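You operate a simulated robot arm through the tools that you are given. There is no shell and no other tool.

Carry out the task below with a simulated two-armed robot. There is one attempt and no reset: what you move stays moved.

JOB
Put the two chains from the chain table into the blue box and latch it.
Fine: shut the lid and swing the lid lever over it.
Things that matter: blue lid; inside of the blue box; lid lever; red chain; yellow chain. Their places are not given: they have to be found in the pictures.

It is judged by the outcome, as a careful person would: the job done as asked, and still so three seconds after it is handed in. It fails if anything else is knocked over, pushed out of place, dropped, spilled or broken. Lids that push on must go on centred and level and be pressed home; caps that screw on are set level and turned clockwise until they are tight.

ROBOT AND FRAMES
Two 7-joint arms with two-finger grippers on one trunk that stands fixed in place. Base frame: the origin is at the foot of the trunk, x ahead of it, y to its left, z up. Lengths are in m, angles in degrees, forces in N, time in s.
The left shoulder is at [0.07, 0.139, 1.23], the right one opposite. With the tool pointing down near the work surface each hand reaches from about 0.1 to 0.7 m from the base axis, measured 20 degrees to its own side. Payload 3.43 kg a hand.
The TCP of each hand is the grasp point between the finger pads, 0.03 m short of the fingertips. In the tool frame z runs along the fingers and y along their closing line. The gripper opens to 0.104 m; its body begins 0.057 m behind the TCP.
Orientation is that of the tool frame in the base frame, as a unit quaternion [w, x, y, z]. With the fingers straight down and closing along the base's y, the tool's x points along the base's -x, its y along +y and its z along -z.

CONTROLS
- The arms move only by the tool step_arm. It takes "left_commands", "right_commands" or both (then of equal length, played together; a hand with none holds still); each is a list that holds one entry, the list of rows, each a list of 6 numbers: the shift along the tool's x, y, z in m, then the turn, a rotation vector about the tool's x, y, z in rad. In form: [[[dx, dy, dz, ax, ay, az], ...]]. A call has 1 to 20 rows; each row shifts and turns the commanded pose from where the row before left it, along the tool's axes as they then stand. "left_claw" and "right_claw" are, for a hand that has rows, the opening, from 0 (shut) to 1 (fully open), set as the call begins (left out, the last holds). Each row takes 0.2 s and may step no farther than 0.05 m and 8.6 degrees from the row before; otherwise, or with a gripper value out of range, the whole call is refused. Where a pose cannot be reached the arm comes as near as it can. A force on the tool above 40 N (or 10 N above the force at the start of the call, whichever is more), or a blocked arm, ends the call early, and 0.2 s more pass. Each finger travels about 0.045 m/s and halts on what it meets, pressing with about 33 N; the grip force reading is that of the motor and also rises with nothing between the fingers. The clock runs only during rows and for 0.2 s after the last one: add rows that do not move to give the fingers time. The reply holds the time, the measured pose of the TCP, the force on the tool along the base axes, the opening and the grip force, in the units named above and with some noise, with the torque about the TCP (base axes, N m) and any sound that the robot's microphone picked up.
- Cameras (640 x 400 px; columns grow to the right, rows downward): "scene" is now at [0.1201, 0.0426, 1.4398]; the picture's right is [0.50, -0.87, 0.00], its down [-0.56, -0.32, -0.76] and it looks along [0.66, 0.38, -0.64] (base axes); focal length 284 px, centre (320, 200). "left" rides on the left gripper at [0.067, -0.018, -0.09] in its tool frame; the picture's right is [0.25, 0.97, 0.00], its down [-0.73, 0.19, -0.66] and it looks along [-0.64, 0.17, 0.75] (tool axes); focal length 218 px, centre (320, 200). "right" rides on the right gripper at [0.067, 0.018, -0.09] in its tool frame; the picture's right is [-0.25, 0.97, 0.00], its down [-0.73, -0.19, -0.66] and it looks along [-0.64, -0.17, 0.75] (tool axes); focal length 218 px, centre (320, 200).
- camera(camera): a new picture of that camera. It takes no simulated time.
- lift_body(by): slides the trunk up (or, below 0, down) by that many m; the arms and the scene camera ride with it, the base frame stays. It gives what a move gives, with no picture.
- aim_head(pan, tilt): turns the head with the scene camera to pan (to the left, within 86 degrees either way) and tilt (down, from -29 to 69), counted from straight ahead of the robot. It gives what a move gives.
- pixel_to_xyz(camera, pixels): for up to 12 pixels [column, row] of the newest picture of that camera ("zoom" is the newest enlarged one), the place [x, y, z] in the base frame of the surface seen there, good to about 0.002 m, but the place of the scene camera against the robot may be out by one fixed shift of up to 0.012 m in any direction. It takes no simulated time.
- inspect(camera, box): a new picture of the part [left, top, right, bottom] of that camera's present view, enlarged. It takes no simulated time.
- hand_in(): hands the job in; it is judged then, once.

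Leave the grippers open and the arms clear of the work at the hand-in unless told otherwise.

The tools are called after "Request:" as name(argument=value, ...) on one line, values as JSON. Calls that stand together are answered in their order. step_arm: Moves the arms, as the interface text tells. Its arguments: {"type":"object","properties":{"left_commands":{"type":"array"},"left_claw":{"type":"number"},"right_commands":{"type":"array"},"right_claw":{"type":"number"}},"required":[]} The other tools are called the same way: lift_body (by) moves the trunk up or down; aim_head (pan, tilt) turns the head that bears the scene camera; camera (camera) takes a picture; pixel_to_xyz (camera, pixels) gives the place of the surface under pixels of a picture; inspect (camera, box) takes an enlarged picture of a part of a camera's view; hand_in () hands the job in.

At the start:

```text
time_s: 0.0
left_eef_pos: [0.3011, 0.4122, 1.2661]
left_ee_rot: [0.0, -0.001, 1.0, 0.0]
left_wrist_force: [0.3, 0.0, -0.6]
left_wrist_torque: [0.01, -0.02, -0.02]
left_opening: 0.1044
left_gripper_force: 0.0
right_eef_pos: [0.437, 0.0872, 1.2611]
right_ee_rot: [0.0, 0.0, 1.0, 0.0]
right_wrist_force: [0.3, 0.3, 0.0]
right_wrist_torque: [0.02, -0.04, -0.01]
right_opening: 0.1039
right_gripper_force: 0.0
trunk travel left (down, up): [-0.725, 0.215]
head pan, tilt (commanded): [29.9, 40.1]
```

scene: 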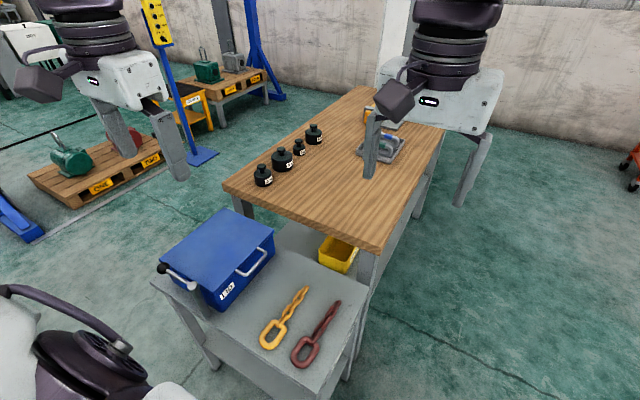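
right: 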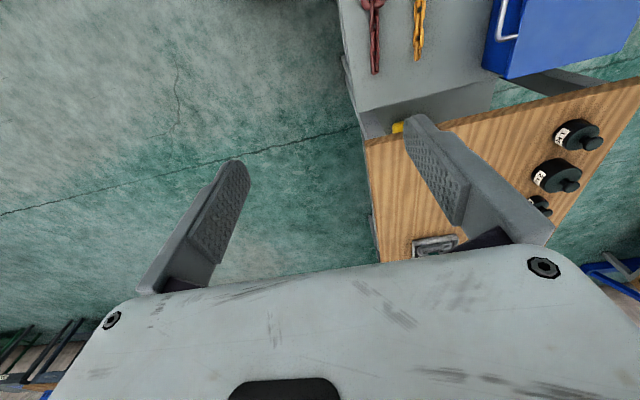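
left: 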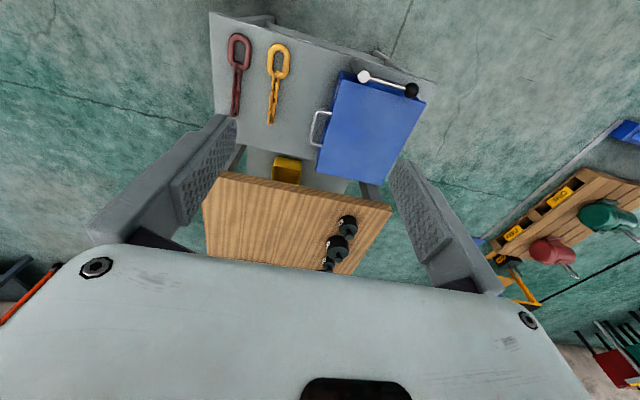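

I see the blue box (about pixel 220,255 in the scene picture) with its lid closed, a lever at its left edge (175,275), a white handle (252,262), and yellow and red chains on the chain table (285,318 and 316,335). I'll take enlarged views to measure them.

Request:
inspect(camera="scene", box=[140, 190, 380, 390])

Request:
inspect(camera="left", box=[200, 0, 440, 200])

```text
2.00 times, centred on (260, 290) of scene
```

zoom: 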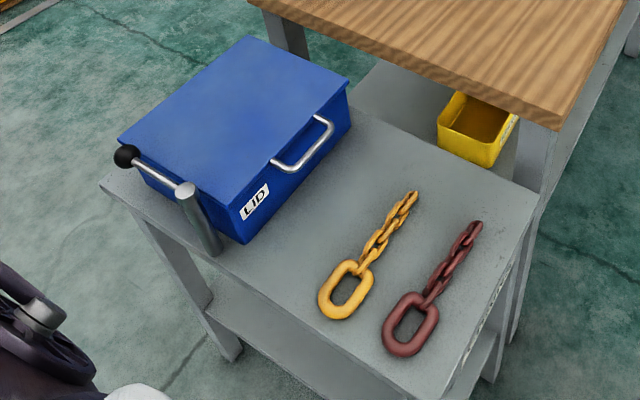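

```text
2.00 times, centred on (320, 100) of left
```

zoom: 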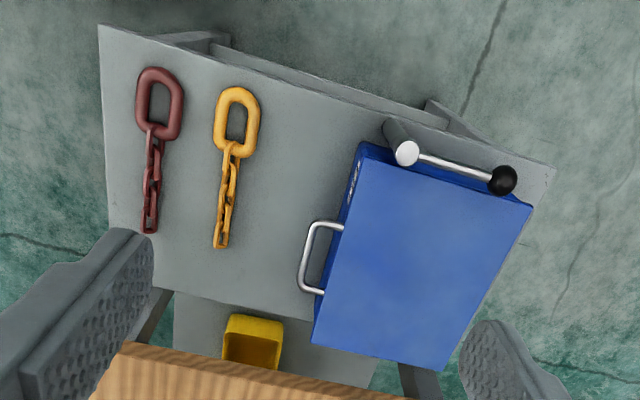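

The lever is a rod on a vertical post near the box's near edge, with a black knob at its end. Now I'll measure the points in the scene zoom, so I'll retake that zoom first.

Request:
inspect(camera="scene", box=[140, 190, 380, 390])

Request:
pixel_to_xyz(camera="zoom", pixels=[[126, 156], [155, 170], [186, 190], [215, 250], [121, 140], [250, 38], [347, 84], [237, 207], [244, 240], [275, 163], [322, 120], [298, 165]])

Request:
pixel_to_xyz(camera="zoom", pixels=[[412, 195], [385, 230], [365, 265], [325, 300], [340, 316], [368, 282], [345, 290], [478, 225], [450, 265], [428, 300], [405, 350], [410, 325]])

Request:
pixel_to_xyz(camera="zoom", pixels=[[300, 250], [105, 185], [430, 395], [535, 200], [480, 130], [440, 120], [495, 165], [520, 120], [560, 110], [300, 20], [230, 130], [160, 200]])

```text
2.00 times, centred on (260, 290) of scene
```

zoom: 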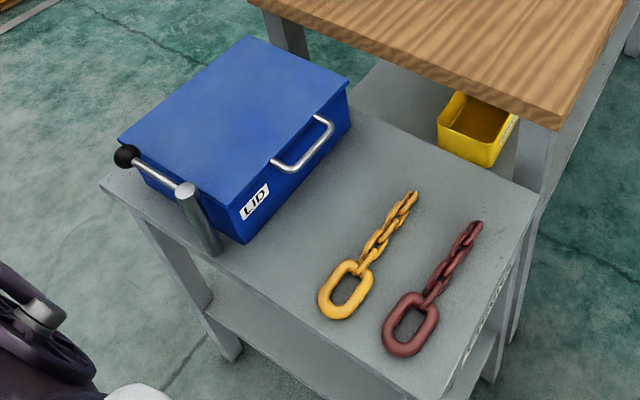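

```text
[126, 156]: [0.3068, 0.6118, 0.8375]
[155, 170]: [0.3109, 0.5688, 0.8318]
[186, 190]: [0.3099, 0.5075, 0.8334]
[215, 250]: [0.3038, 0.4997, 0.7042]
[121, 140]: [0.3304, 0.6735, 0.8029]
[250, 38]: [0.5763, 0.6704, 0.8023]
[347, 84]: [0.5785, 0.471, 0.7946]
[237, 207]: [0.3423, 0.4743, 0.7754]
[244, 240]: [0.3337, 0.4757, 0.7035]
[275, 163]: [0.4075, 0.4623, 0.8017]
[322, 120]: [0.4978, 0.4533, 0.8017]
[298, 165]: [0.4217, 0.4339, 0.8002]
```

```text
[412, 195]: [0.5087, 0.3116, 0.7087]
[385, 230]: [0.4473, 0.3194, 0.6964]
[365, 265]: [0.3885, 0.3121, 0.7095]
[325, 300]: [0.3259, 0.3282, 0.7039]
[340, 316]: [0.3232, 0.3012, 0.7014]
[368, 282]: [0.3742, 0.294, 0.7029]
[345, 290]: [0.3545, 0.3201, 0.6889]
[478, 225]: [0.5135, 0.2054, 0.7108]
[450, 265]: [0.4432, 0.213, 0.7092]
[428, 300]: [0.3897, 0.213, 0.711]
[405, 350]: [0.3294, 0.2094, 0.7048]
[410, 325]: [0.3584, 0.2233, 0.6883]
```

```text
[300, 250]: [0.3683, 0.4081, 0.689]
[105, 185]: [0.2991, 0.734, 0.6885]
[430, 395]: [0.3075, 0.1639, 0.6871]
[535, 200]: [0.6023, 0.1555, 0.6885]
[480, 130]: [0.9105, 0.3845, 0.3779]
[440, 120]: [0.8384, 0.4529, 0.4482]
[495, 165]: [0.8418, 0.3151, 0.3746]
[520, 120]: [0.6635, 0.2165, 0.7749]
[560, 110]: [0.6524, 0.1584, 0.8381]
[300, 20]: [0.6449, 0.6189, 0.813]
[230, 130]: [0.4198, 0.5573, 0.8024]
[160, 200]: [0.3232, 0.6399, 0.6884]
```

The table top is at z≈0.689, the box spans x 0.335–0.58, y 0.47–0.67, and its lid top is at z≈0.802. The handle bar is at y≈0.434 and z≈0.80. The lever post is at (0.31, 0.505), with the knob at (0.307, 0.612, 0.837). Next I'll zoom closer on the box, lever and chains.

Request:
inspect(camera="scene", box=[150, 200, 290, 310])

Request:
inspect(camera="scene", box=[250, 270, 370, 380])

Request:
inspect(camera="left", box=[300, 50, 440, 190])

```text
3.64 times, centred on (220, 255) of scene
```

zoom: 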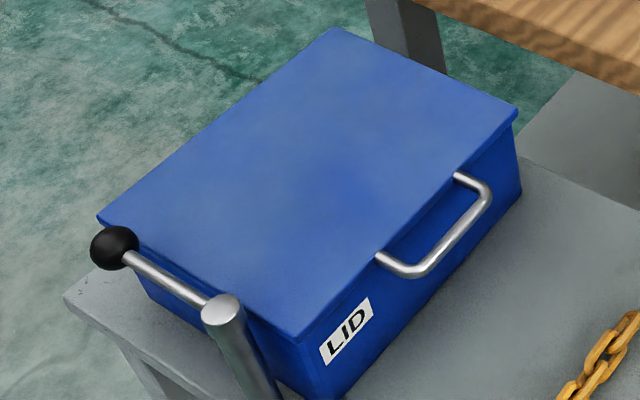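

```text
3.64 times, centred on (310, 325) of scene
```

zoom: 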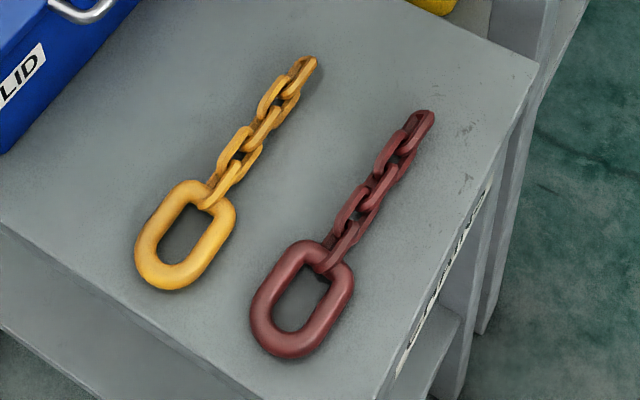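

```text
2.86 times, centred on (370, 120) of left
```

zoom: 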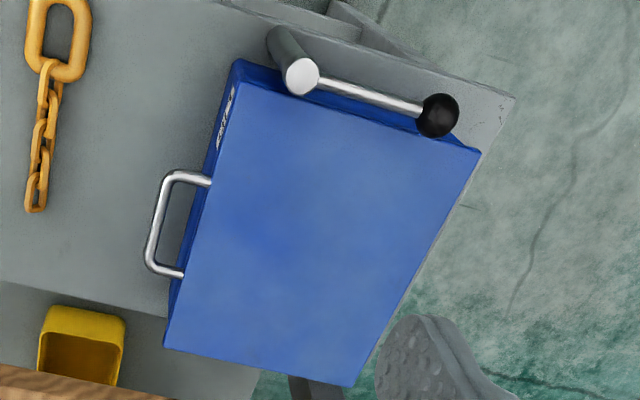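

The lid is a thin plate with a D-handle on its −y side, so the hinge should be on the +y side. I'll measure the same points from the left wrist camera to find the shift of the scene camera.

Request:
inspect(camera="left", box=[300, 50, 440, 190])

Request:
pixel_to_xyz(camera="zoom", pixels=[[302, 76], [437, 115], [370, 95], [153, 220], [190, 175], [168, 270], [240, 85], [478, 151], [352, 384], [166, 345], [300, 220], [120, 230]])

Request:
inspect(camera="left", box=[200, 10, 320, 140])

Request:
inspect(camera="scene", box=[150, 200, 290, 310])

Request:
pixel_to_xyz(camera="zoom", pixels=[[222, 308], [113, 243], [165, 277], [455, 235], [400, 268], [490, 200], [102, 221], [335, 30], [515, 112], [295, 338], [300, 220], [478, 178]])

```text
2.86 times, centred on (370, 120) of left
```

zoom: 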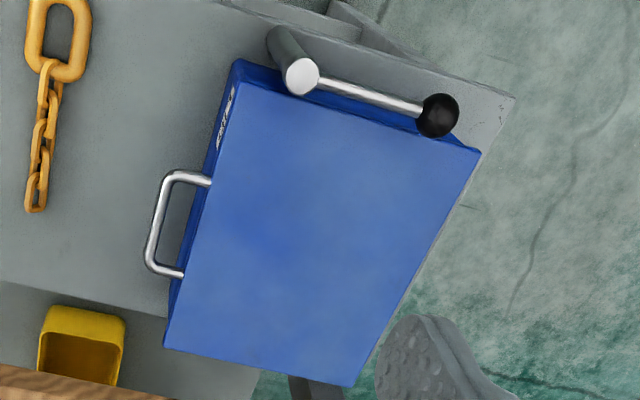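

```text
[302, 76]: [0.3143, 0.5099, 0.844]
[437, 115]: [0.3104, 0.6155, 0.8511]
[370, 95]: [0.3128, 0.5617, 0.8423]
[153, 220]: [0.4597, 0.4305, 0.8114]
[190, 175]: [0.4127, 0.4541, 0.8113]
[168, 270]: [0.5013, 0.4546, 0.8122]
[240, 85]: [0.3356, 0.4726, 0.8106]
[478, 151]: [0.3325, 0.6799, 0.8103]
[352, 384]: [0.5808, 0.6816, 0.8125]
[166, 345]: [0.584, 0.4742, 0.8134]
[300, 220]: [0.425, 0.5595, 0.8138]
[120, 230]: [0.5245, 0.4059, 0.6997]
```

```text
3.08 times, centred on (260, 75) of left
```

zoom: 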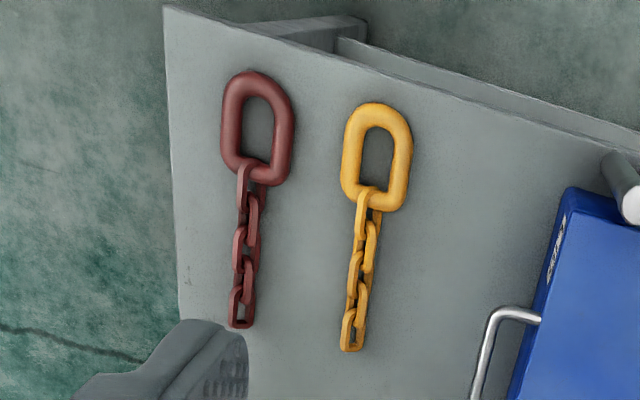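

```text
3.64 times, centred on (220, 255) of scene
```

zoom: 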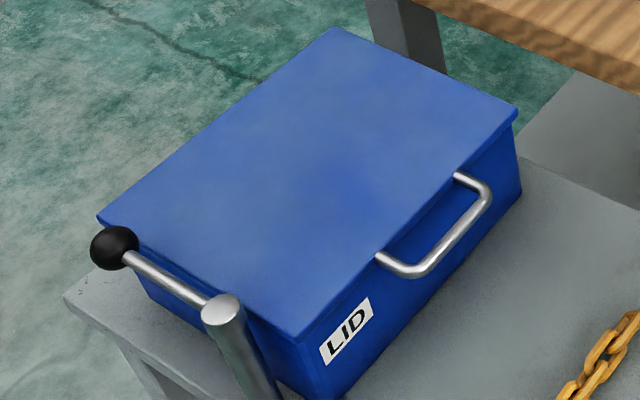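

```text
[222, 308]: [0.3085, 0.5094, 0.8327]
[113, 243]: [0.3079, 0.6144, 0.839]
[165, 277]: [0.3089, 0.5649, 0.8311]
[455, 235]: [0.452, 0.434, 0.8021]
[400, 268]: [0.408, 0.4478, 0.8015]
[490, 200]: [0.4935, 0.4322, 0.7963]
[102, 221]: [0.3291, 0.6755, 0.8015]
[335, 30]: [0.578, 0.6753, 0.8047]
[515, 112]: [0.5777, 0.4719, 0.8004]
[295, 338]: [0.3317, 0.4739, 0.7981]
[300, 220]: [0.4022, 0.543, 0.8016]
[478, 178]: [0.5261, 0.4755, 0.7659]
```

The scene camera reads about 0.0115 m too low in z and about 0.004 m short in x against the wrist camera. I'll use the wrist values: table at z≈0.700, lid top 0.813, handle bar at y≈0.431. Now I'll measure the chains with the left camera.

Request:
inspect(camera="left", box=[200, 10, 320, 140])

Request:
pixel_to_xyz(camera="zoom", pixels=[[378, 108], [349, 150], [405, 155], [376, 205], [363, 215], [365, 245], [355, 265], [361, 300], [347, 330], [378, 155], [345, 348], [450, 200]])

Request:
pixel_to_xyz(camera="zoom", pixels=[[256, 77], [230, 120], [284, 125], [255, 180], [243, 190], [252, 215], [240, 240], [247, 270], [237, 300], [258, 125], [240, 324], [300, 250]])

```text
3.08 times, centred on (260, 75) of left
```

zoom: 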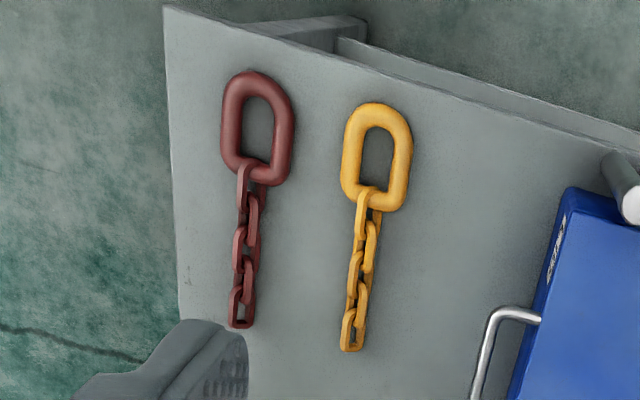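

```text
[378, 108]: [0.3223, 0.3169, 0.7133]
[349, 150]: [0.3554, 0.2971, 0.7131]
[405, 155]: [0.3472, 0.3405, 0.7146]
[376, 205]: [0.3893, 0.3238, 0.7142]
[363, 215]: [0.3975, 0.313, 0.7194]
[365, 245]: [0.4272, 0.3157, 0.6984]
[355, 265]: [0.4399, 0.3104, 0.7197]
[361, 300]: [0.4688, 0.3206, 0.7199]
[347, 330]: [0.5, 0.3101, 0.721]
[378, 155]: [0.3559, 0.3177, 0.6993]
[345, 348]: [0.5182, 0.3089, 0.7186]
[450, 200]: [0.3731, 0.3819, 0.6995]
```

```text
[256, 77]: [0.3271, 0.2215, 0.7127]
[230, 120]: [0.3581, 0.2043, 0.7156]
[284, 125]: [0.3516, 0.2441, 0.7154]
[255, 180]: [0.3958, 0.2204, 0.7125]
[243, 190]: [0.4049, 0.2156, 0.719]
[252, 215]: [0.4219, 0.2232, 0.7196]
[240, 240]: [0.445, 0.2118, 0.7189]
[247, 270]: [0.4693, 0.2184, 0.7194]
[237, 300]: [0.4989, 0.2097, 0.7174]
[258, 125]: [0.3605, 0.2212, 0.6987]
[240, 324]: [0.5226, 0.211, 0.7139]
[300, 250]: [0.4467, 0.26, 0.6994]
```

The yellow ring centre is at (0.356, 0.318) and its tail runs to x≈0.52. The red ring centre is at (0.36, 0.222) and its tail runs to x≈0.525. I'll start with the lid. I'm moving the right arm aside in −y and bringing the left hand to about (0.45, 0.30, 1.0), ready to tilt its fingers towards the handle.

Request:
step_arm(left_commands=[[[-0.0213, -0.0157, 0.038, 0, 0, 0], [-0.0213, -0.0157, 0.038, 0, 0, 0], [-0.0213, -0.0157, 0.038, 0, 0, 0], [-0.0213, -0.0157, 0.038, 0, 0, 0], [-0.0213, -0.0157, 0.038, 0, 0, 0], [-0.0213, -0.0157, 0.038, 0, 0, 0], [-0.0213, -0.0157, 0.038, 0, 0, 0]]], right_commands=[[[0, -0.045, 0, 0, 0, 0], [0, -0.045, 0, 0, 0, 0], [0, -0.045, 0, 0, 0, 0], [0, -0.045, 0, 0, 0, 0], [0, -0.045, 0, 0, 0, 0], [0, -0.045, 0, 0, 0, 0], [0, -0.045, 0, 0, 0, 0]]])

```text
time_s: 1.6
left_eef_pos: [0.4552, 0.2992, 0.9985]
left_ee_rot: [0.0, -0.001, 1.0, 0.001]
left_wrist_force: [0.4, -0.2, -0.4]
left_wrist_torque: [0.03, 0.02, 0.01]
left_opening: 0.1041
left_gripper_force: 0.0
right_eef_pos: [0.4391, -0.233, 1.2605]
right_ee_rot: [0.0, 0.001, 1.0, 0.001]
right_wrist_force: [0.4, 0.5, -0.2]
right_wrist_torque: [0.01, 0.04, 0.02]
right_opening: 0.1039
right_gripper_force: 0.0
trunk travel left (down, up): [-0.725, 0.215]
head pan, tilt (commanded): [29.9, 40.1]
```

The left hand is at (0.455, 0.299, 0.999). Next I'll tilt it about 75° so the fingers point toward +y, and narrow the fingers to about 0.045 m.

Request:
step_arm(left_commands=[[[0, 0, 0, -0.145, 0, 0], [0, 0, 0, -0.145, 0, 0], [0, 0, 0, -0.145, 0, 0], [0, 0, 0, -0.145, 0, 0], [0, 0, 0, -0.145, 0, 0], [0, 0, 0, -0.145, 0, 0], [0, 0, 0, -0.145, 0, 0], [0, 0, 0, -0.145, 0, 0], [0, 0, 0, -0.145, 0, 0]]], left_claw=0.42)

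Request:
camera(camera="scene")

Request:
camera(camera="left")

```text
time_s: 3.6
left_eef_pos: [0.3724, 0.5754, 0.9884]
left_ee_rot: [0.007, 0.0, 0.849, 0.529]
left_wrist_force: [0.2, -0.2, -0.1]
left_wrist_torque: [0.01, 0.01, -0.02]
left_opening: 0.0437
left_gripper_force: 0.1
left hand out of reach, approached as far as the arm can: row 3, 4, 5, 6, 7, 8, 9
right_eef_pos: [0.4375, -0.2294, 1.2613]
right_ee_rot: [0.0, 0.0, 1.0, -0.001]
right_wrist_force: [0.1, -0.5, 1.0]
right_wrist_torque: [-0.02, 0.02, 0.0]
right_opening: 0.1041
right_gripper_force: 0.0
trunk travel left (down, up): [-0.725, 0.215]
head pan, tilt (commanded): [29.9, 40.1]
```

```text
taken
```

scene: 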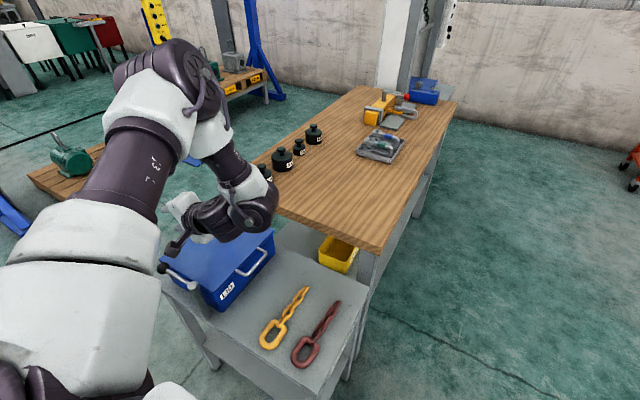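

```text
taken
```

left: 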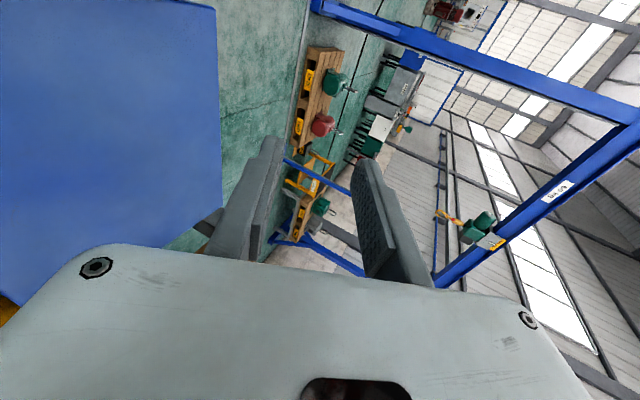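

The arm could not hold that pose. The left hand swung out to (0.372, 0.575, 0.988), tilted about 64°, and is clear above the lid. The left arm evidently can't point toward +y that close in, so I'll grip the handle from above instead. I'll turn back part of the way and watch how the command responds.

Request:
step_arm(left_commands=[[[0, 0, 0, 0.1, 0, 0]]])

```text
time_s: 4.0
left_eef_pos: [0.373, 0.5755, 0.9891]
left_ee_rot: [0.005, 0.001, 0.871, 0.491]
left_wrist_force: [-0.4, -0.3, -0.5]
left_wrist_torque: [0.04, 0.01, -0.01]
left_opening: 0.0438
left_gripper_force: 0.1
right_eef_pos: [0.4369, -0.2295, 1.2602]
right_ee_rot: [0.0, -0.001, 1.0, 0.0]
right_wrist_force: [0.1, -0.5, 0.4]
right_wrist_torque: [-0.04, 0.01, -0.02]
right_opening: 0.104
right_gripper_force: 0.0
trunk travel left (down, up): [-0.725, 0.215]
head pan, tilt (commanded): [29.9, 40.1]
```

The command continues from the pose actually reached. I'll turn the left hand back so the fingers point straight down (7 rows of 0.1466 rad).

Request:
step_arm(left_commands=[[[0, 0, 0, 0.1466, 0, 0], [0, 0, 0, 0.1466, 0, 0], [0, 0, 0, 0.1466, 0, 0], [0, 0, 0, 0.1466, 0, 0], [0, 0, 0, 0.1466, 0, 0], [0, 0, 0, 0.1466, 0, 0], [0, 0, 0, 0.1466, 0, 0]]])

```text
time_s: 5.6
left_eef_pos: [0.3737, 0.5746, 0.9888]
left_ee_rot: [0.004, 0.002, 1.0, -0.001]
left_wrist_force: [0.1, -0.1, 0.2]
left_wrist_torque: [-0.03, -0.01, -0.02]
left_opening: 0.0436
left_gripper_force: 0.0
right_eef_pos: [0.4375, -0.2285, 1.2604]
right_ee_rot: [0.001, 0.0, 1.0, 0.0]
right_wrist_force: [0.2, 0.4, 0.0]
right_wrist_torque: [0.0, -0.03, 0.01]
right_opening: 0.1041
right_gripper_force: 0.1
trunk travel left (down, up): [-0.725, 0.215]
head pan, tilt (commanded): [29.9, 40.1]
```

The hand now points straight down at (0.374, 0.575, 0.989). Before touching the handle I'll test in free air whether it can reach where the handle will be with the lid upright, about (0.455, 0.67, 1.05).

Request:
step_arm(left_commands=[[[-0.027, 0.032, -0.02, 0, 0, 0], [-0.027, 0.032, -0.02, 0, 0, 0], [-0.027, 0.032, -0.02, 0, 0, 0]]])

```text
time_s: 6.4
left_eef_pos: [0.4556, 0.6706, 1.049]
left_ee_rot: [0.003, 0.004, 1.0, 0.0]
left_wrist_force: [0.5, -0.2, 0.5]
left_wrist_torque: [-0.02, 0.03, 0.0]
left_opening: 0.0441
left_gripper_force: 0.1
right_eef_pos: [0.4381, -0.2297, 1.2598]
right_ee_rot: [-0.001, -0.001, 1.0, 0.0]
right_wrist_force: [-0.2, -0.4, 0.1]
right_wrist_torque: [0.0, -0.02, 0.0]
right_opening: 0.1042
right_gripper_force: 0.1
trunk travel left (down, up): [-0.725, 0.215]
head pan, tilt (commanded): [29.9, 40.1]
```

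That is reachable. I'll also test a pose past upright, +0.09 m in y, and look at the hinge side with the left camera from there.

Request:
step_arm(left_commands=[[[0, 0.045, 0, 0, 0, 0], [0, 0.045, 0, 0, 0, 0]]])

Request:
camera(camera="left")

Request:
camera(camera="scene")

```text
time_s: 7.0
left_eef_pos: [0.4518, 0.7361, 1.0502]
left_ee_rot: [0.003, 0.001, 1.0, 0.001]
left_wrist_force: [0.6, -0.3, 0.5]
left_wrist_torque: [-0.01, -0.02, 0.01]
left_opening: 0.0435
left_gripper_force: 0.0
left hand out of reach, approached as far as the arm can: row 2
right_eef_pos: [0.4367, -0.2276, 1.2614]
right_ee_rot: [0.0, 0.0, 1.0, -0.001]
right_wrist_force: [0.2, -0.5, -0.4]
right_wrist_torque: [-0.04, 0.01, -0.02]
right_opening: 0.1041
right_gripper_force: 0.0
trunk travel left (down, up): [-0.725, 0.215]
head pan, tilt (commanded): [29.9, 40.1]
```

```text
taken
```

left: 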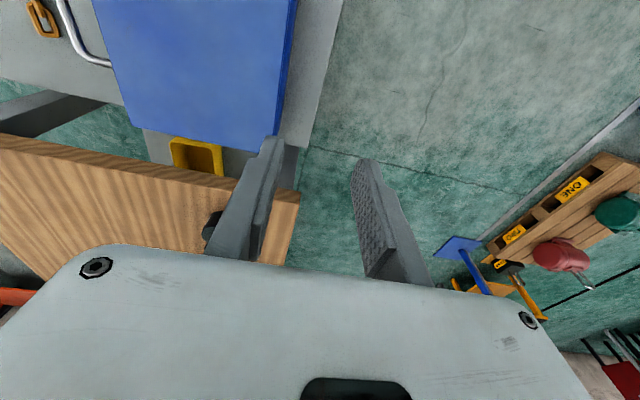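

```text
taken
```

scene: 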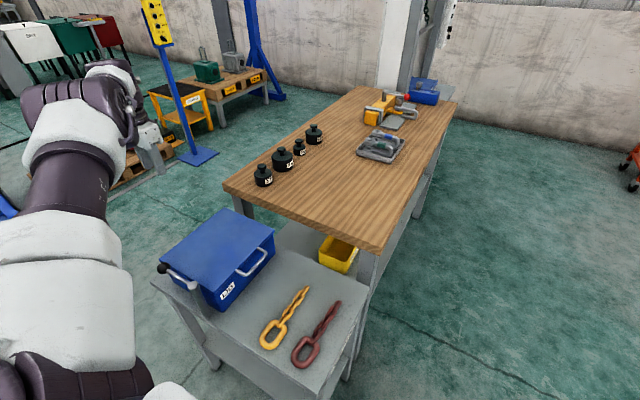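

The y limit straight down is about 0.736 at this height, which is enough. Now I'll move above the handle to (0.455, 0.431, 0.92) with the fingers narrowed to about 0.03 m, so one finger fits between the bar and the lid edge.

Request:
step_arm(left_commands=[[[-0.0004, -0.0436, 0.0186, 0, 0, 0], [-0.0004, -0.0436, 0.0186, 0, 0, 0], [-0.0004, -0.0436, 0.0186, 0, 0, 0], [-0.0004, -0.0436, 0.0186, 0, 0, 0], [-0.0004, -0.0436, 0.0186, 0, 0, 0], [-0.0004, -0.0436, 0.0186, 0, 0, 0], [-0.0004, -0.0436, 0.0186, 0, 0, 0]]], left_claw=0.28)

Request:
camera(camera="left")

Request:
camera(camera="scene")

```text
time_s: 8.6
left_eef_pos: [0.4562, 0.4269, 0.9201]
left_ee_rot: [0.003, 0.003, 1.0, 0.002]
left_wrist_force: [0.1, -0.3, -0.3]
left_wrist_torque: [0.01, 0.01, -0.01]
left_opening: 0.0291
left_gripper_force: 0.1
right_eef_pos: [0.4379, -0.2295, 1.2591]
right_ee_rot: [-0.001, 0.0, 1.0, 0.002]
right_wrist_force: [0.2, -0.5, -0.1]
right_wrist_torque: [0.0, 0.05, -0.03]
right_opening: 0.1039
right_gripper_force: 0.1
trunk travel left (down, up): [-0.725, 0.215]
head pan, tilt (commanded): [29.9, 40.1]
```

```text
taken
```

left: 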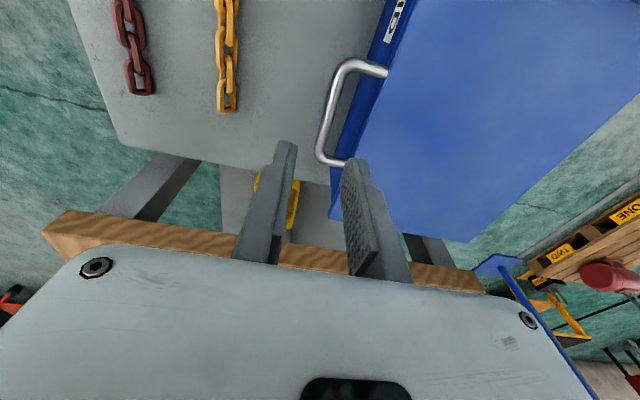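

```text
taken
```

scene: 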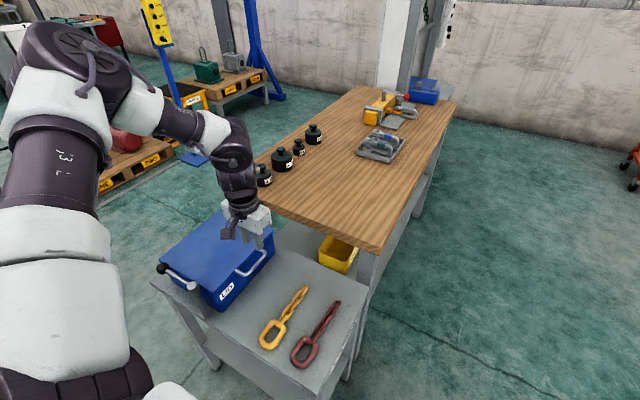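

I see the handle at about (340,110) in the left picture, with the fingers just above it. I'll measure the bar and the fingers precisely from this closer view.

Request:
inspect(camera="left", box=[260, 40, 420, 180])

Request:
pixel_to_xyz(camera="left", pixels=[[324, 125], [328, 110], [321, 145], [334, 85], [370, 68], [340, 162], [390, 75], [333, 205], [290, 150], [280, 200], [352, 180], [365, 180]])

```text
2.86 times, centred on (340, 110) of left
```

zoom: 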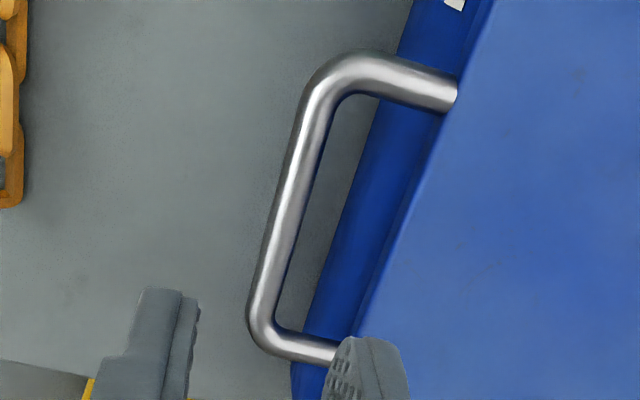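

```text
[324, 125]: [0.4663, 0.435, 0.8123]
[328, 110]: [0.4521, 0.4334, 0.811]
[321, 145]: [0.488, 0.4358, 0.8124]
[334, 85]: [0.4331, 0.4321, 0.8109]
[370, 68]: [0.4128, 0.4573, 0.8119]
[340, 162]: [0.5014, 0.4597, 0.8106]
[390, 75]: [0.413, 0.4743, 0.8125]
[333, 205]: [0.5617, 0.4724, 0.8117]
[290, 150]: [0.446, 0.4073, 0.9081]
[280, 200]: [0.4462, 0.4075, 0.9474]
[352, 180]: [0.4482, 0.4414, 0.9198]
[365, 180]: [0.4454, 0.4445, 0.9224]
```

The bar centre is at y≈0.434, z≈0.806, x 0.42–0.495, and the finger faces are at y≈0.408 and 0.441. I'll shift +0.007 in y and go down to TCP z≈0.815 so the fingers straddle the bar.

Request:
step_arm(left_commands=[[[0, 0.007, 0.0, 0, 0, 0], [0, 0, 0.04, 0, 0, 0], [0, 0, 0.03, 0, 0, 0], [0, 0, 0.02, 0, 0, 0], [0, 0, 0.015, 0, 0, 0]]])

Request:
camera(camera="left")

Request:
inspect(camera="scene", box=[190, 190, 310, 300])

```text
time_s: 9.8
left_eef_pos: [0.4476, 0.4344, 0.8367]
left_ee_rot: [0.003, 0.003, 1.0, 0.001]
left_wrist_force: [0.2, 1.2, 0.2]
left_wrist_torque: [-0.01, -0.02, 0.01]
left_opening: 0.0292
left_gripper_force: 0.1
left hand out of reach, approached as far as the arm can: row 4, 5
right_eef_pos: [0.4365, -0.2286, 1.2604]
right_ee_rot: [0.0, -0.001, 1.0, 0.001]
right_wrist_force: [0.2, 0.1, 0.4]
right_wrist_torque: [-0.03, 0.0, 0.03]
right_opening: 0.1039
right_gripper_force: 0.2
trunk travel left (down, up): [-0.725, 0.215]
head pan, tilt (commanded): [29.9, 40.1]
```

```text
taken
```

left: 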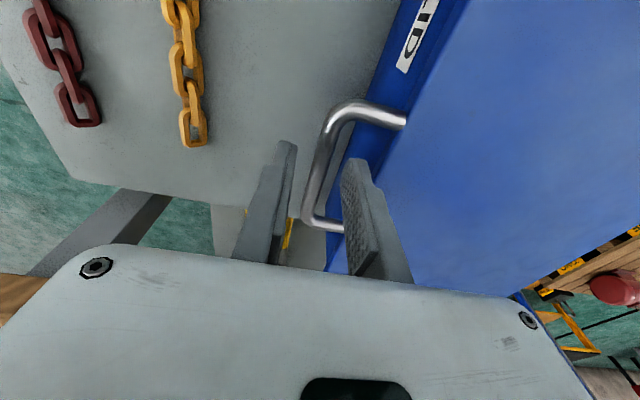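

```text
3.64 times, centred on (250, 245) of scene
```

zoom: 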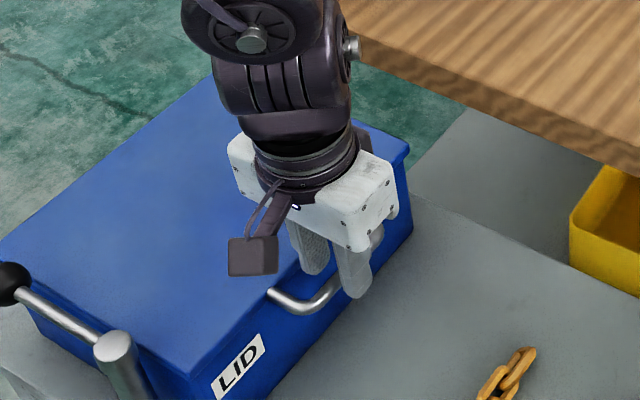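

The hand stopped at z=0.837 because the arm can't go lower at this trunk height. I'll raise the hand about 0.28 m and then lower the trunk, so the arm works in a better range.

Request:
step_arm(left_commands=[[[0, 0, -0.047, 0, 0, 0], [0, 0, -0.047, 0, 0, 0], [0, 0, -0.047, 0, 0, 0], [0, 0, -0.047, 0, 0, 0], [0, 0, -0.047, 0, 0, 0], [0, 0, -0.047, 0, 0, 0]]])

Request:
lift_body(by=-0.2)

Request:
camera(camera="scene")

```text
time_s: 11.2
left_eef_pos: [0.4467, 0.4317, 1.1183]
left_ee_rot: [0.003, 0.003, 1.0, 0.002]
left_wrist_force: [0.3, 0.4, 0.1]
left_wrist_torque: [0.0, -0.03, 0.0]
left_opening: 0.0289
left_gripper_force: 0.1
right_eef_pos: [0.4364, -0.2306, 1.2604]
right_ee_rot: [0.0, 0.0, 1.0, 0.002]
right_wrist_force: [-0.5, -0.3, 0.4]
right_wrist_torque: [-0.01, -0.03, -0.01]
right_opening: 0.1042
right_gripper_force: 0.0
trunk travel left (down, up): [-0.725, 0.215]
head pan, tilt (commanded): [29.9, 40.1]
```

```text
time_s: 13.4
left_eef_pos: [0.4485, 0.4328, 0.9167]
left_ee_rot: [0.003, 0.003, 1.0, 0.001]
left_wrist_force: [-0.3, 0.6, 0.1]
left_wrist_torque: [0.01, 0.01, 0.0]
left_opening: 0.029
left_gripper_force: 0.2
right_eef_pos: [0.4369, -0.2308, 1.0606]
right_ee_rot: [0.0, -0.001, 1.0, 0.0]
right_wrist_force: [1.0, 0.3, -0.7]
right_wrist_torque: [0.02, 0.02, 0.01]
right_opening: 0.1042
right_gripper_force: 0.1
trunk travel left (down, up): [-0.525, 0.415]
head pan, tilt (commanded): [29.9, 40.1]
```

```text
taken
```

scene: 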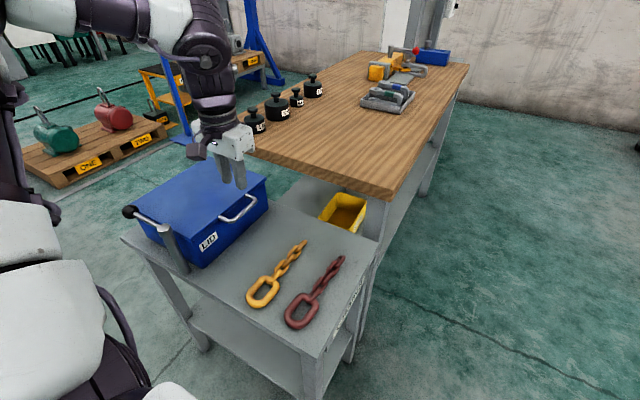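

The trunk is down 0.2 m and the hand is at (0.449, 0.433, 0.917). Before gripping I'll check in free air that the upright-lid region is still reachable from this trunk height.

Request:
step_arm(left_commands=[[[0, 0, -0.045, 0, 0, 0], [0, 0, -0.045, 0, 0, 0], [0, 0, -0.045, 0, 0, 0], [0, 0.045, 0, 0, 0, 0], [0, 0.045, 0, 0, 0, 0], [0, 0.045, 0, 0, 0, 0], [0, 0.045, 0, 0, 0, 0], [0, 0.045, 0, 0, 0, 0], [0, 0.045, 0, 0, 0, 0]]])

```text
time_s: 15.4
left_eef_pos: [0.4371, 0.5886, 1.0447]
left_ee_rot: [0.003, 0.004, 1.0, 0.002]
left_wrist_force: [0.0, -0.1, 0.1]
left_wrist_torque: [-0.05, 0.03, -0.01]
left_opening: 0.0289
left_gripper_force: 0.1
left hand out of reach, approached as far as the arm can: row 6, 7, 8, 9
right_eef_pos: [0.4382, -0.2287, 1.0605]
right_ee_rot: [0.0, 0.0, 1.0, 0.0]
right_wrist_force: [0.1, 0.3, -0.4]
right_wrist_torque: [0.01, 0.03, 0.01]
right_opening: 0.1039
right_gripper_force: 0.1
trunk travel left (down, up): [-0.525, 0.415]
head pan, tilt (commanded): [29.9, 40.1]
```

At this height the hand only reaches y≈0.589, so the trunk is too low for holding the lid open. I'll raise the trunk by 0.14 (net −0.06) and test again.

Request:
lift_body(by=0.14)

Request:
step_arm(left_commands=[[[-0.005, 0.02, 0.045, 0, 0, 0], [-0.005, 0.02, 0.045, 0, 0, 0], [-0.005, 0.02, 0.045, 0, 0, 0], [0, 0.045, 0, 0, 0, 0], [0, 0.045, 0, 0, 0, 0]]])

```text
time_s: 17.0
left_eef_pos: [0.4375, 0.588, 1.1842]
left_ee_rot: [0.004, 0.003, 1.0, 0.002]
left_wrist_force: [0.1, -0.5, 0.0]
left_wrist_torque: [-0.01, 0.02, 0.0]
left_opening: 0.0291
left_gripper_force: 0.2
right_eef_pos: [0.4359, -0.2301, 1.2011]
right_ee_rot: [0.0, 0.0, 1.0, 0.001]
right_wrist_force: [-0.4, 0.2, -0.3]
right_wrist_torque: [0.0, 0.02, -0.01]
right_opening: 0.1041
right_gripper_force: 0.0
trunk travel left (down, up): [-0.665, 0.275]
head pan, tilt (commanded): [29.9, 40.1]
```

```text
time_s: 18.2
left_eef_pos: [0.4547, 0.736, 1.05]
left_ee_rot: [0.005, 0.001, 1.0, 0.0]
left_wrist_force: [0.8, -0.2, 0.4]
left_wrist_torque: [-0.01, 0.06, 0.02]
left_opening: 0.0292
left_gripper_force: 0.0
left hand out of reach, approached as far as the arm can: row 5
right_eef_pos: [0.4358, -0.2267, 1.2017]
right_ee_rot: [0.001, 0.0, 1.0, -0.001]
right_wrist_force: [0.4, 1.3, 0.0]
right_wrist_torque: [-0.05, -0.01, 0.0]
right_opening: 0.1037
right_gripper_force: 0.1
trunk travel left (down, up): [-0.665, 0.275]
head pan, tilt (commanded): [29.9, 40.1]
```

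From this height (0.455, 0.736, 1.05) is reachable. I'll go back above the handle to about (0.455, 0.434, 0.93).

Request:
step_arm(left_commands=[[[0, -0.0431, 0.0171, 0, 0, 0], [0, -0.0431, 0.0171, 0, 0, 0], [0, -0.0431, 0.0171, 0, 0, 0], [0, -0.0431, 0.0171, 0, 0, 0], [0, -0.0431, 0.0171, 0, 0, 0], [0, -0.0431, 0.0171, 0, 0, 0], [0, -0.0431, 0.0171, 0, 0, 0], [0, 0, 0, 0, 0, 0]]])

```text
time_s: 20.0
left_eef_pos: [0.4562, 0.4344, 0.9304]
left_ee_rot: [0.004, 0.002, 1.0, 0.002]
left_wrist_force: [-0.7, -0.2, 0.9]
left_wrist_torque: [-0.01, -0.01, 0.01]
left_opening: 0.0293
left_gripper_force: 0.0
right_eef_pos: [0.4366, -0.2294, 1.2013]
right_ee_rot: [0.0, 0.0, 1.0, 0.001]
right_wrist_force: [-0.1, 0.1, 0.2]
right_wrist_torque: [-0.02, 0.01, 0.01]
right_opening: 0.104
right_gripper_force: 0.1
trunk travel left (down, up): [-0.665, 0.275]
head pan, tilt (commanded): [29.9, 40.1]
```

The hand is at (0.456, 0.434, 0.930), directly over the bar. I'll go down to z≈0.815 in smaller steps.

Request:
step_arm(left_commands=[[[0, 0, 0.035, 0, 0, 0], [0, 0, 0.03, 0, 0, 0], [0, 0, 0.02, 0, 0, 0], [0, 0, 0.015, 0, 0, 0], [0, 0, 0.015, 0, 0, 0]]])

Request:
camera(camera="left")

Request:
inspect(camera="scene", box=[190, 170, 310, 280])

```text
time_s: 21.2
left_eef_pos: [0.4565, 0.434, 0.8164]
left_ee_rot: [0.004, 0.003, 1.0, 0.002]
left_wrist_force: [-0.4, -0.3, -0.1]
left_wrist_torque: [0.01, -0.02, 0.01]
left_opening: 0.0291
left_gripper_force: 0.0
right_eef_pos: [0.4373, -0.2285, 1.2007]
right_ee_rot: [0.0, 0.0, 1.0, 0.0]
right_wrist_force: [-0.2, 0.0, -0.5]
right_wrist_torque: [0.01, 0.0, 0.0]
right_opening: 0.1037
right_gripper_force: 0.1
trunk travel left (down, up): [-0.665, 0.275]
head pan, tilt (commanded): [29.9, 40.1]
```

```text
taken
```

left: 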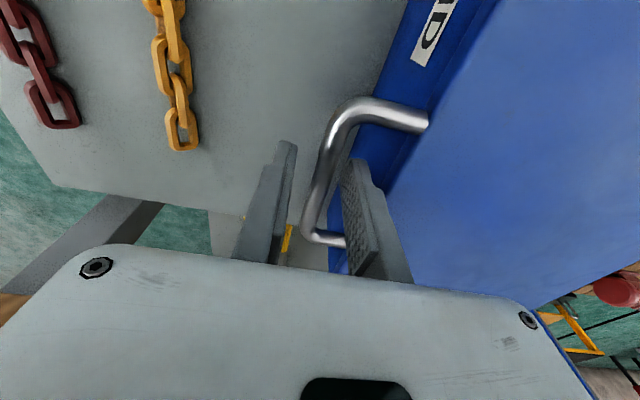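

```text
3.64 times, centred on (250, 225) of scene
```

zoom: 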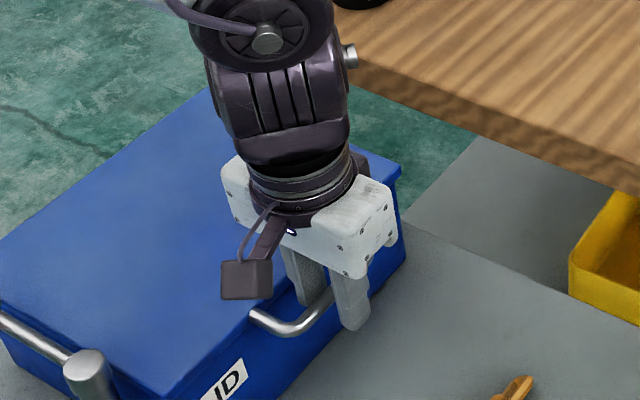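

The bar now sits between the two fingers, at about (325,170) in the left picture. I'll close the grip on it.

Request:
step_arm(left_commands=[[[0, 0, 0, 0, 0, 0], [0, 0, 0, 0, 0, 0], [0, 0, 0, 0, 0, 0], [0, 0, 0, 0, 0, 0]]], left_claw=0.0)

Request:
camera(camera="left")

```text
time_s: 22.2
left_eef_pos: [0.4563, 0.4382, 0.8153]
left_ee_rot: [0.004, 0.0, 1.0, 0.002]
left_wrist_force: [1.3, 11.8, 0.4]
left_wrist_torque: [0.11, -0.08, 0.95]
left_opening: 0.0105
left_gripper_force: 44.1
right_eef_pos: [0.4356, -0.2292, 1.2017]
right_ee_rot: [0.0, 0.0, 1.0, -0.001]
right_wrist_force: [0.6, 0.7, -0.2]
right_wrist_torque: [-0.04, -0.01, -0.01]
right_opening: 0.104
right_gripper_force: 0.1
trunk travel left (down, up): [-0.665, 0.275]
head pan, tilt (commanded): [29.9, 40.1]
```

```text
taken
```

left: 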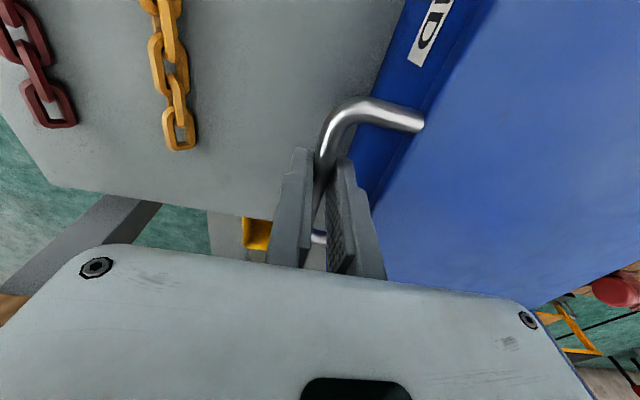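

The grip closed on the bar with an opening of 0.0105 m and 44 N, and the bar is at y≈0.438. I'll start lifting along the arc, first to about 16° so I can check the forces.

Request:
step_arm(left_commands=[[[0, 0.003, -0.005, 0, 0, 0], [0, 0.001, -0.0125, 0, 0, 0], [0, 0.002, -0.0125, 0, 0, 0], [0, 0.0035, -0.0165, 0, 0, 0], [0, 0.0035, -0.0165, 0, 0, 0]]])

Request:
camera(camera="scene")

```text
time_s: 23.4
left_eef_pos: [0.4549, 0.4451, 0.8796]
left_ee_rot: [0.005, 0.002, 1.0, 0.001]
left_wrist_force: [-2.8, -0.6, -3.5]
left_wrist_torque: [-0.06, 0.03, 0.92]
left_opening: 0.0106
left_gripper_force: 43.8
right_eef_pos: [0.4377, -0.2294, 1.2001]
right_ee_rot: [0.0, 0.002, 1.0, 0.001]
right_wrist_force: [0.5, 0.1, 0.8]
right_wrist_torque: [0.01, -0.02, -0.03]
right_opening: 0.1039
right_gripper_force: 0.1
trunk travel left (down, up): [-0.665, 0.275]
head pan, tilt (commanded): [29.9, 40.1]
```

```text
taken
```

scene: 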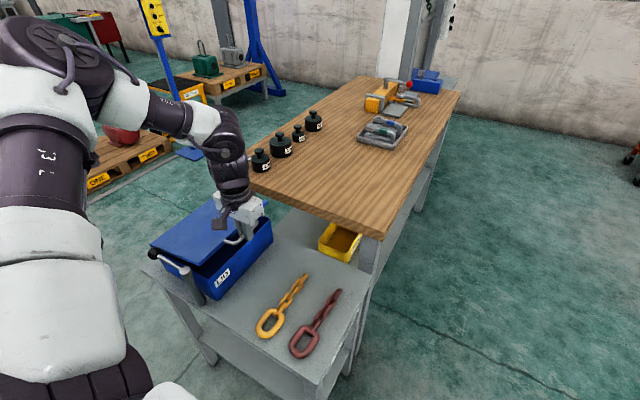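

The lid is lifting and hinges at its +y side, with only about 3.5 N of load. I'll continue the arc to about 56°.

Request:
step_arm(left_commands=[[[0, 0.0058, -0.016, 0, 0, 0], [0, 0.0058, -0.016, 0, 0, 0], [0, 0.0079, -0.0149, 0, 0, 0], [0, 0.0079, -0.0149, 0, 0, 0], [0, 0.0099, -0.0136, 0, 0, 0], [0, 0.0099, -0.0136, 0, 0, 0], [0, 0.0117, -0.0121, 0, 0, 0], [0, 0.0117, -0.0121, 0, 0, 0], [0, 0.0133, -0.0104, 0, 0, 0], [0, 0.0133, -0.0104, 0, 0, 0]]])

Request:
camera(camera="scene")

Request:
camera(camera="left")

```text
time_s: 25.6
left_eef_pos: [0.4555, 0.5407, 1.0152]
left_ee_rot: [0.004, 0.003, 1.0, 0.004]
left_wrist_force: [4.1, -11.4, 12.1]
left_wrist_torque: [-0.23, 0.13, 0.79]
left_opening: 0.0107
left_gripper_force: 44.1
right_eef_pos: [0.4365, -0.2324, 1.2003]
right_ee_rot: [0.0, 0.001, 1.0, 0.001]
right_wrist_force: [0.3, 0.0, -0.3]
right_wrist_torque: [-0.01, -0.03, -0.02]
right_opening: 0.104
right_gripper_force: 0.2
trunk travel left (down, up): [-0.665, 0.275]
head pan, tilt (commanded): [29.9, 40.1]
```

```text
taken
```

scene: 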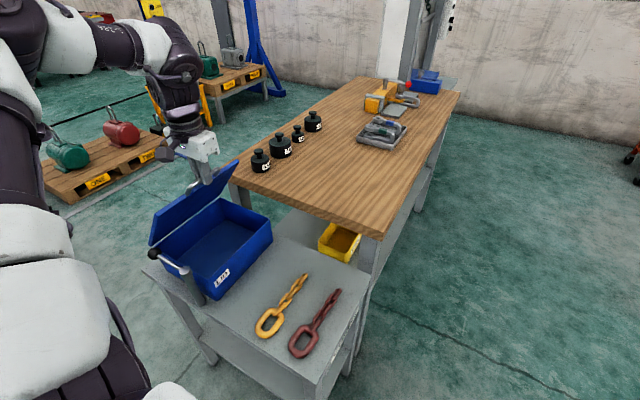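

```text
taken
```

left: 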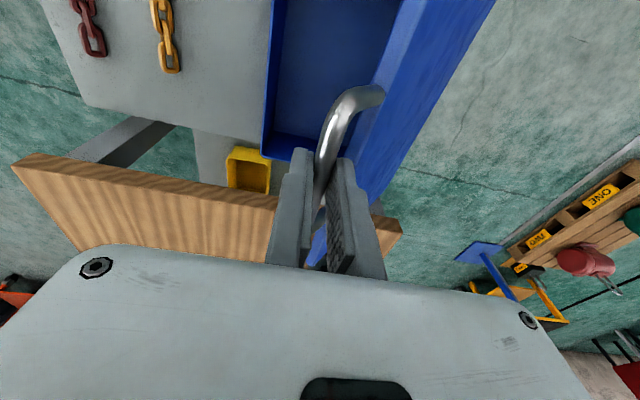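

The lid is open about 55°. The −11/+12 N reading is mostly outward along the radius, so the true radius is a little larger than I assumed and the hinge is at y≈0.688. I'll correct for that and go on to about 76°.

Request:
step_arm(left_commands=[[[0, 0.0094, -0.0076, 0, 0, 0], [0, 0.0094, -0.0076, 0, 0, 0], [0, 0.0156, -0.0077, 0, 0, 0], [0, 0.0156, -0.0077, 0, 0, 0], [0, 0.0166, -0.0054, 0, 0, 0], [0, 0.0166, -0.0054, 0, 0, 0]]])

```text
time_s: 27.0
left_eef_pos: [0.4549, 0.6272, 1.055]
left_ee_rot: [0.002, 0.003, 1.0, 0.002]
left_wrist_force: [7.2, -1.5, 2.7]
left_wrist_torque: [-0.09, 0.05, 0.47]
left_opening: 0.0105
left_gripper_force: 43.9
right_eef_pos: [0.4384, -0.2299, 1.1984]
right_ee_rot: [-0.001, -0.001, 1.0, 0.0]
right_wrist_force: [0.5, -0.3, 0.1]
right_wrist_torque: [-0.01, 0.0, 0.02]
right_opening: 0.104
right_gripper_force: 0.1
trunk travel left (down, up): [-0.665, 0.275]
head pan, tilt (commanded): [29.9, 40.1]
```

The forces are low now. I'll continue to about 90° and look.

Request:
step_arm(left_commands=[[[0, 0.0172, -0.003, 0, 0, 0], [0, 0.0172, -0.003, 0, 0, 0], [0, 0.013, -0.0007, 0, 0, 0], [0, 0.013, -0.0007, 0, 0, 0]]])

Request:
camera(camera="scene")

Request:
camera(camera="left")

```text
time_s: 28.0
left_eef_pos: [0.455, 0.6856, 1.062]
left_ee_rot: [0.003, 0.002, 1.0, 0.001]
left_wrist_force: [2.2, -0.4, 1.5]
left_wrist_torque: [-0.12, -0.17, 0.27]
left_opening: 0.0104
left_gripper_force: 44.1
right_eef_pos: [0.4378, -0.2283, 1.2009]
right_ee_rot: [-0.001, 0.0, 1.0, 0.0]
right_wrist_force: [0.4, -0.2, -1.0]
right_wrist_torque: [0.03, -0.01, -0.02]
right_opening: 0.104
right_gripper_force: 0.0
trunk travel left (down, up): [-0.665, 0.275]
head pan, tilt (commanded): [29.9, 40.1]
```

```text
taken
```

scene: 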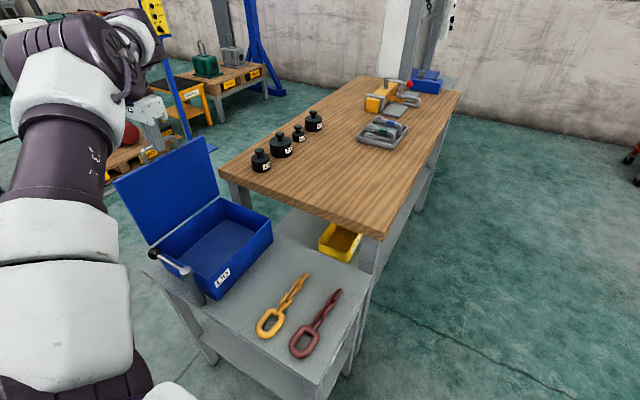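

```text
taken
```

left: 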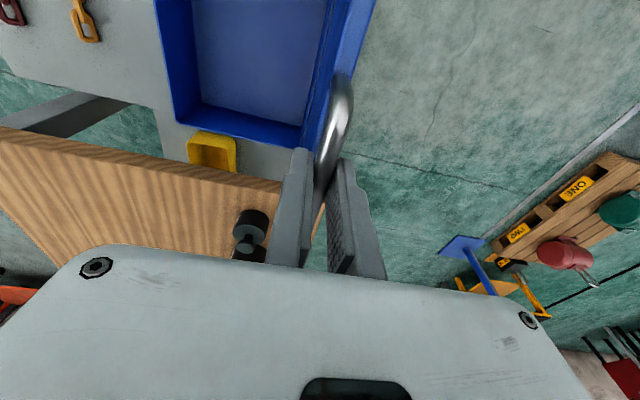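

The lid is upright. I'll ease it past upright to about 100° and watch the force for a stop.

Request:
step_arm(left_commands=[[[0, 0.013, 0.0004, -0.05, 0, 0], [0, 0.013, 0.0008, -0.05, 0, 0], [0, 0.013, 0.0018, -0.05, 0, 0], [0, 0.01, 0.002, -0.05, 0, 0]]])

Request:
camera(camera="scene")

```text
time_s: 29.0
left_eef_pos: [0.4548, 0.7376, 1.057]
left_ee_rot: [0.001, 0.002, 0.995, 0.099]
left_wrist_force: [-3.0, -3.6, -17.3]
left_wrist_torque: [-0.16, -0.33, -0.2]
left_opening: 0.0107
left_gripper_force: 44.0
right_eef_pos: [0.4382, -0.2279, 1.2002]
right_ee_rot: [0.0, -0.001, 1.0, -0.001]
right_wrist_force: [-0.5, -0.5, 0.3]
right_wrist_torque: [-0.01, -0.02, -0.01]
right_opening: 0.1041
right_gripper_force: 0.1
trunk travel left (down, up): [-0.665, 0.275]
head pan, tilt (commanded): [29.9, 40.1]
```

```text
taken
```

scene: 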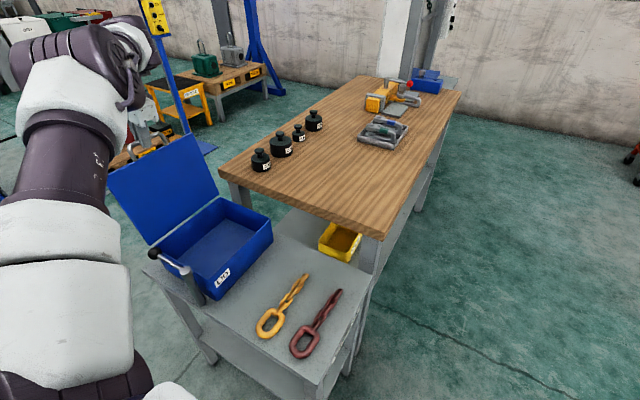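

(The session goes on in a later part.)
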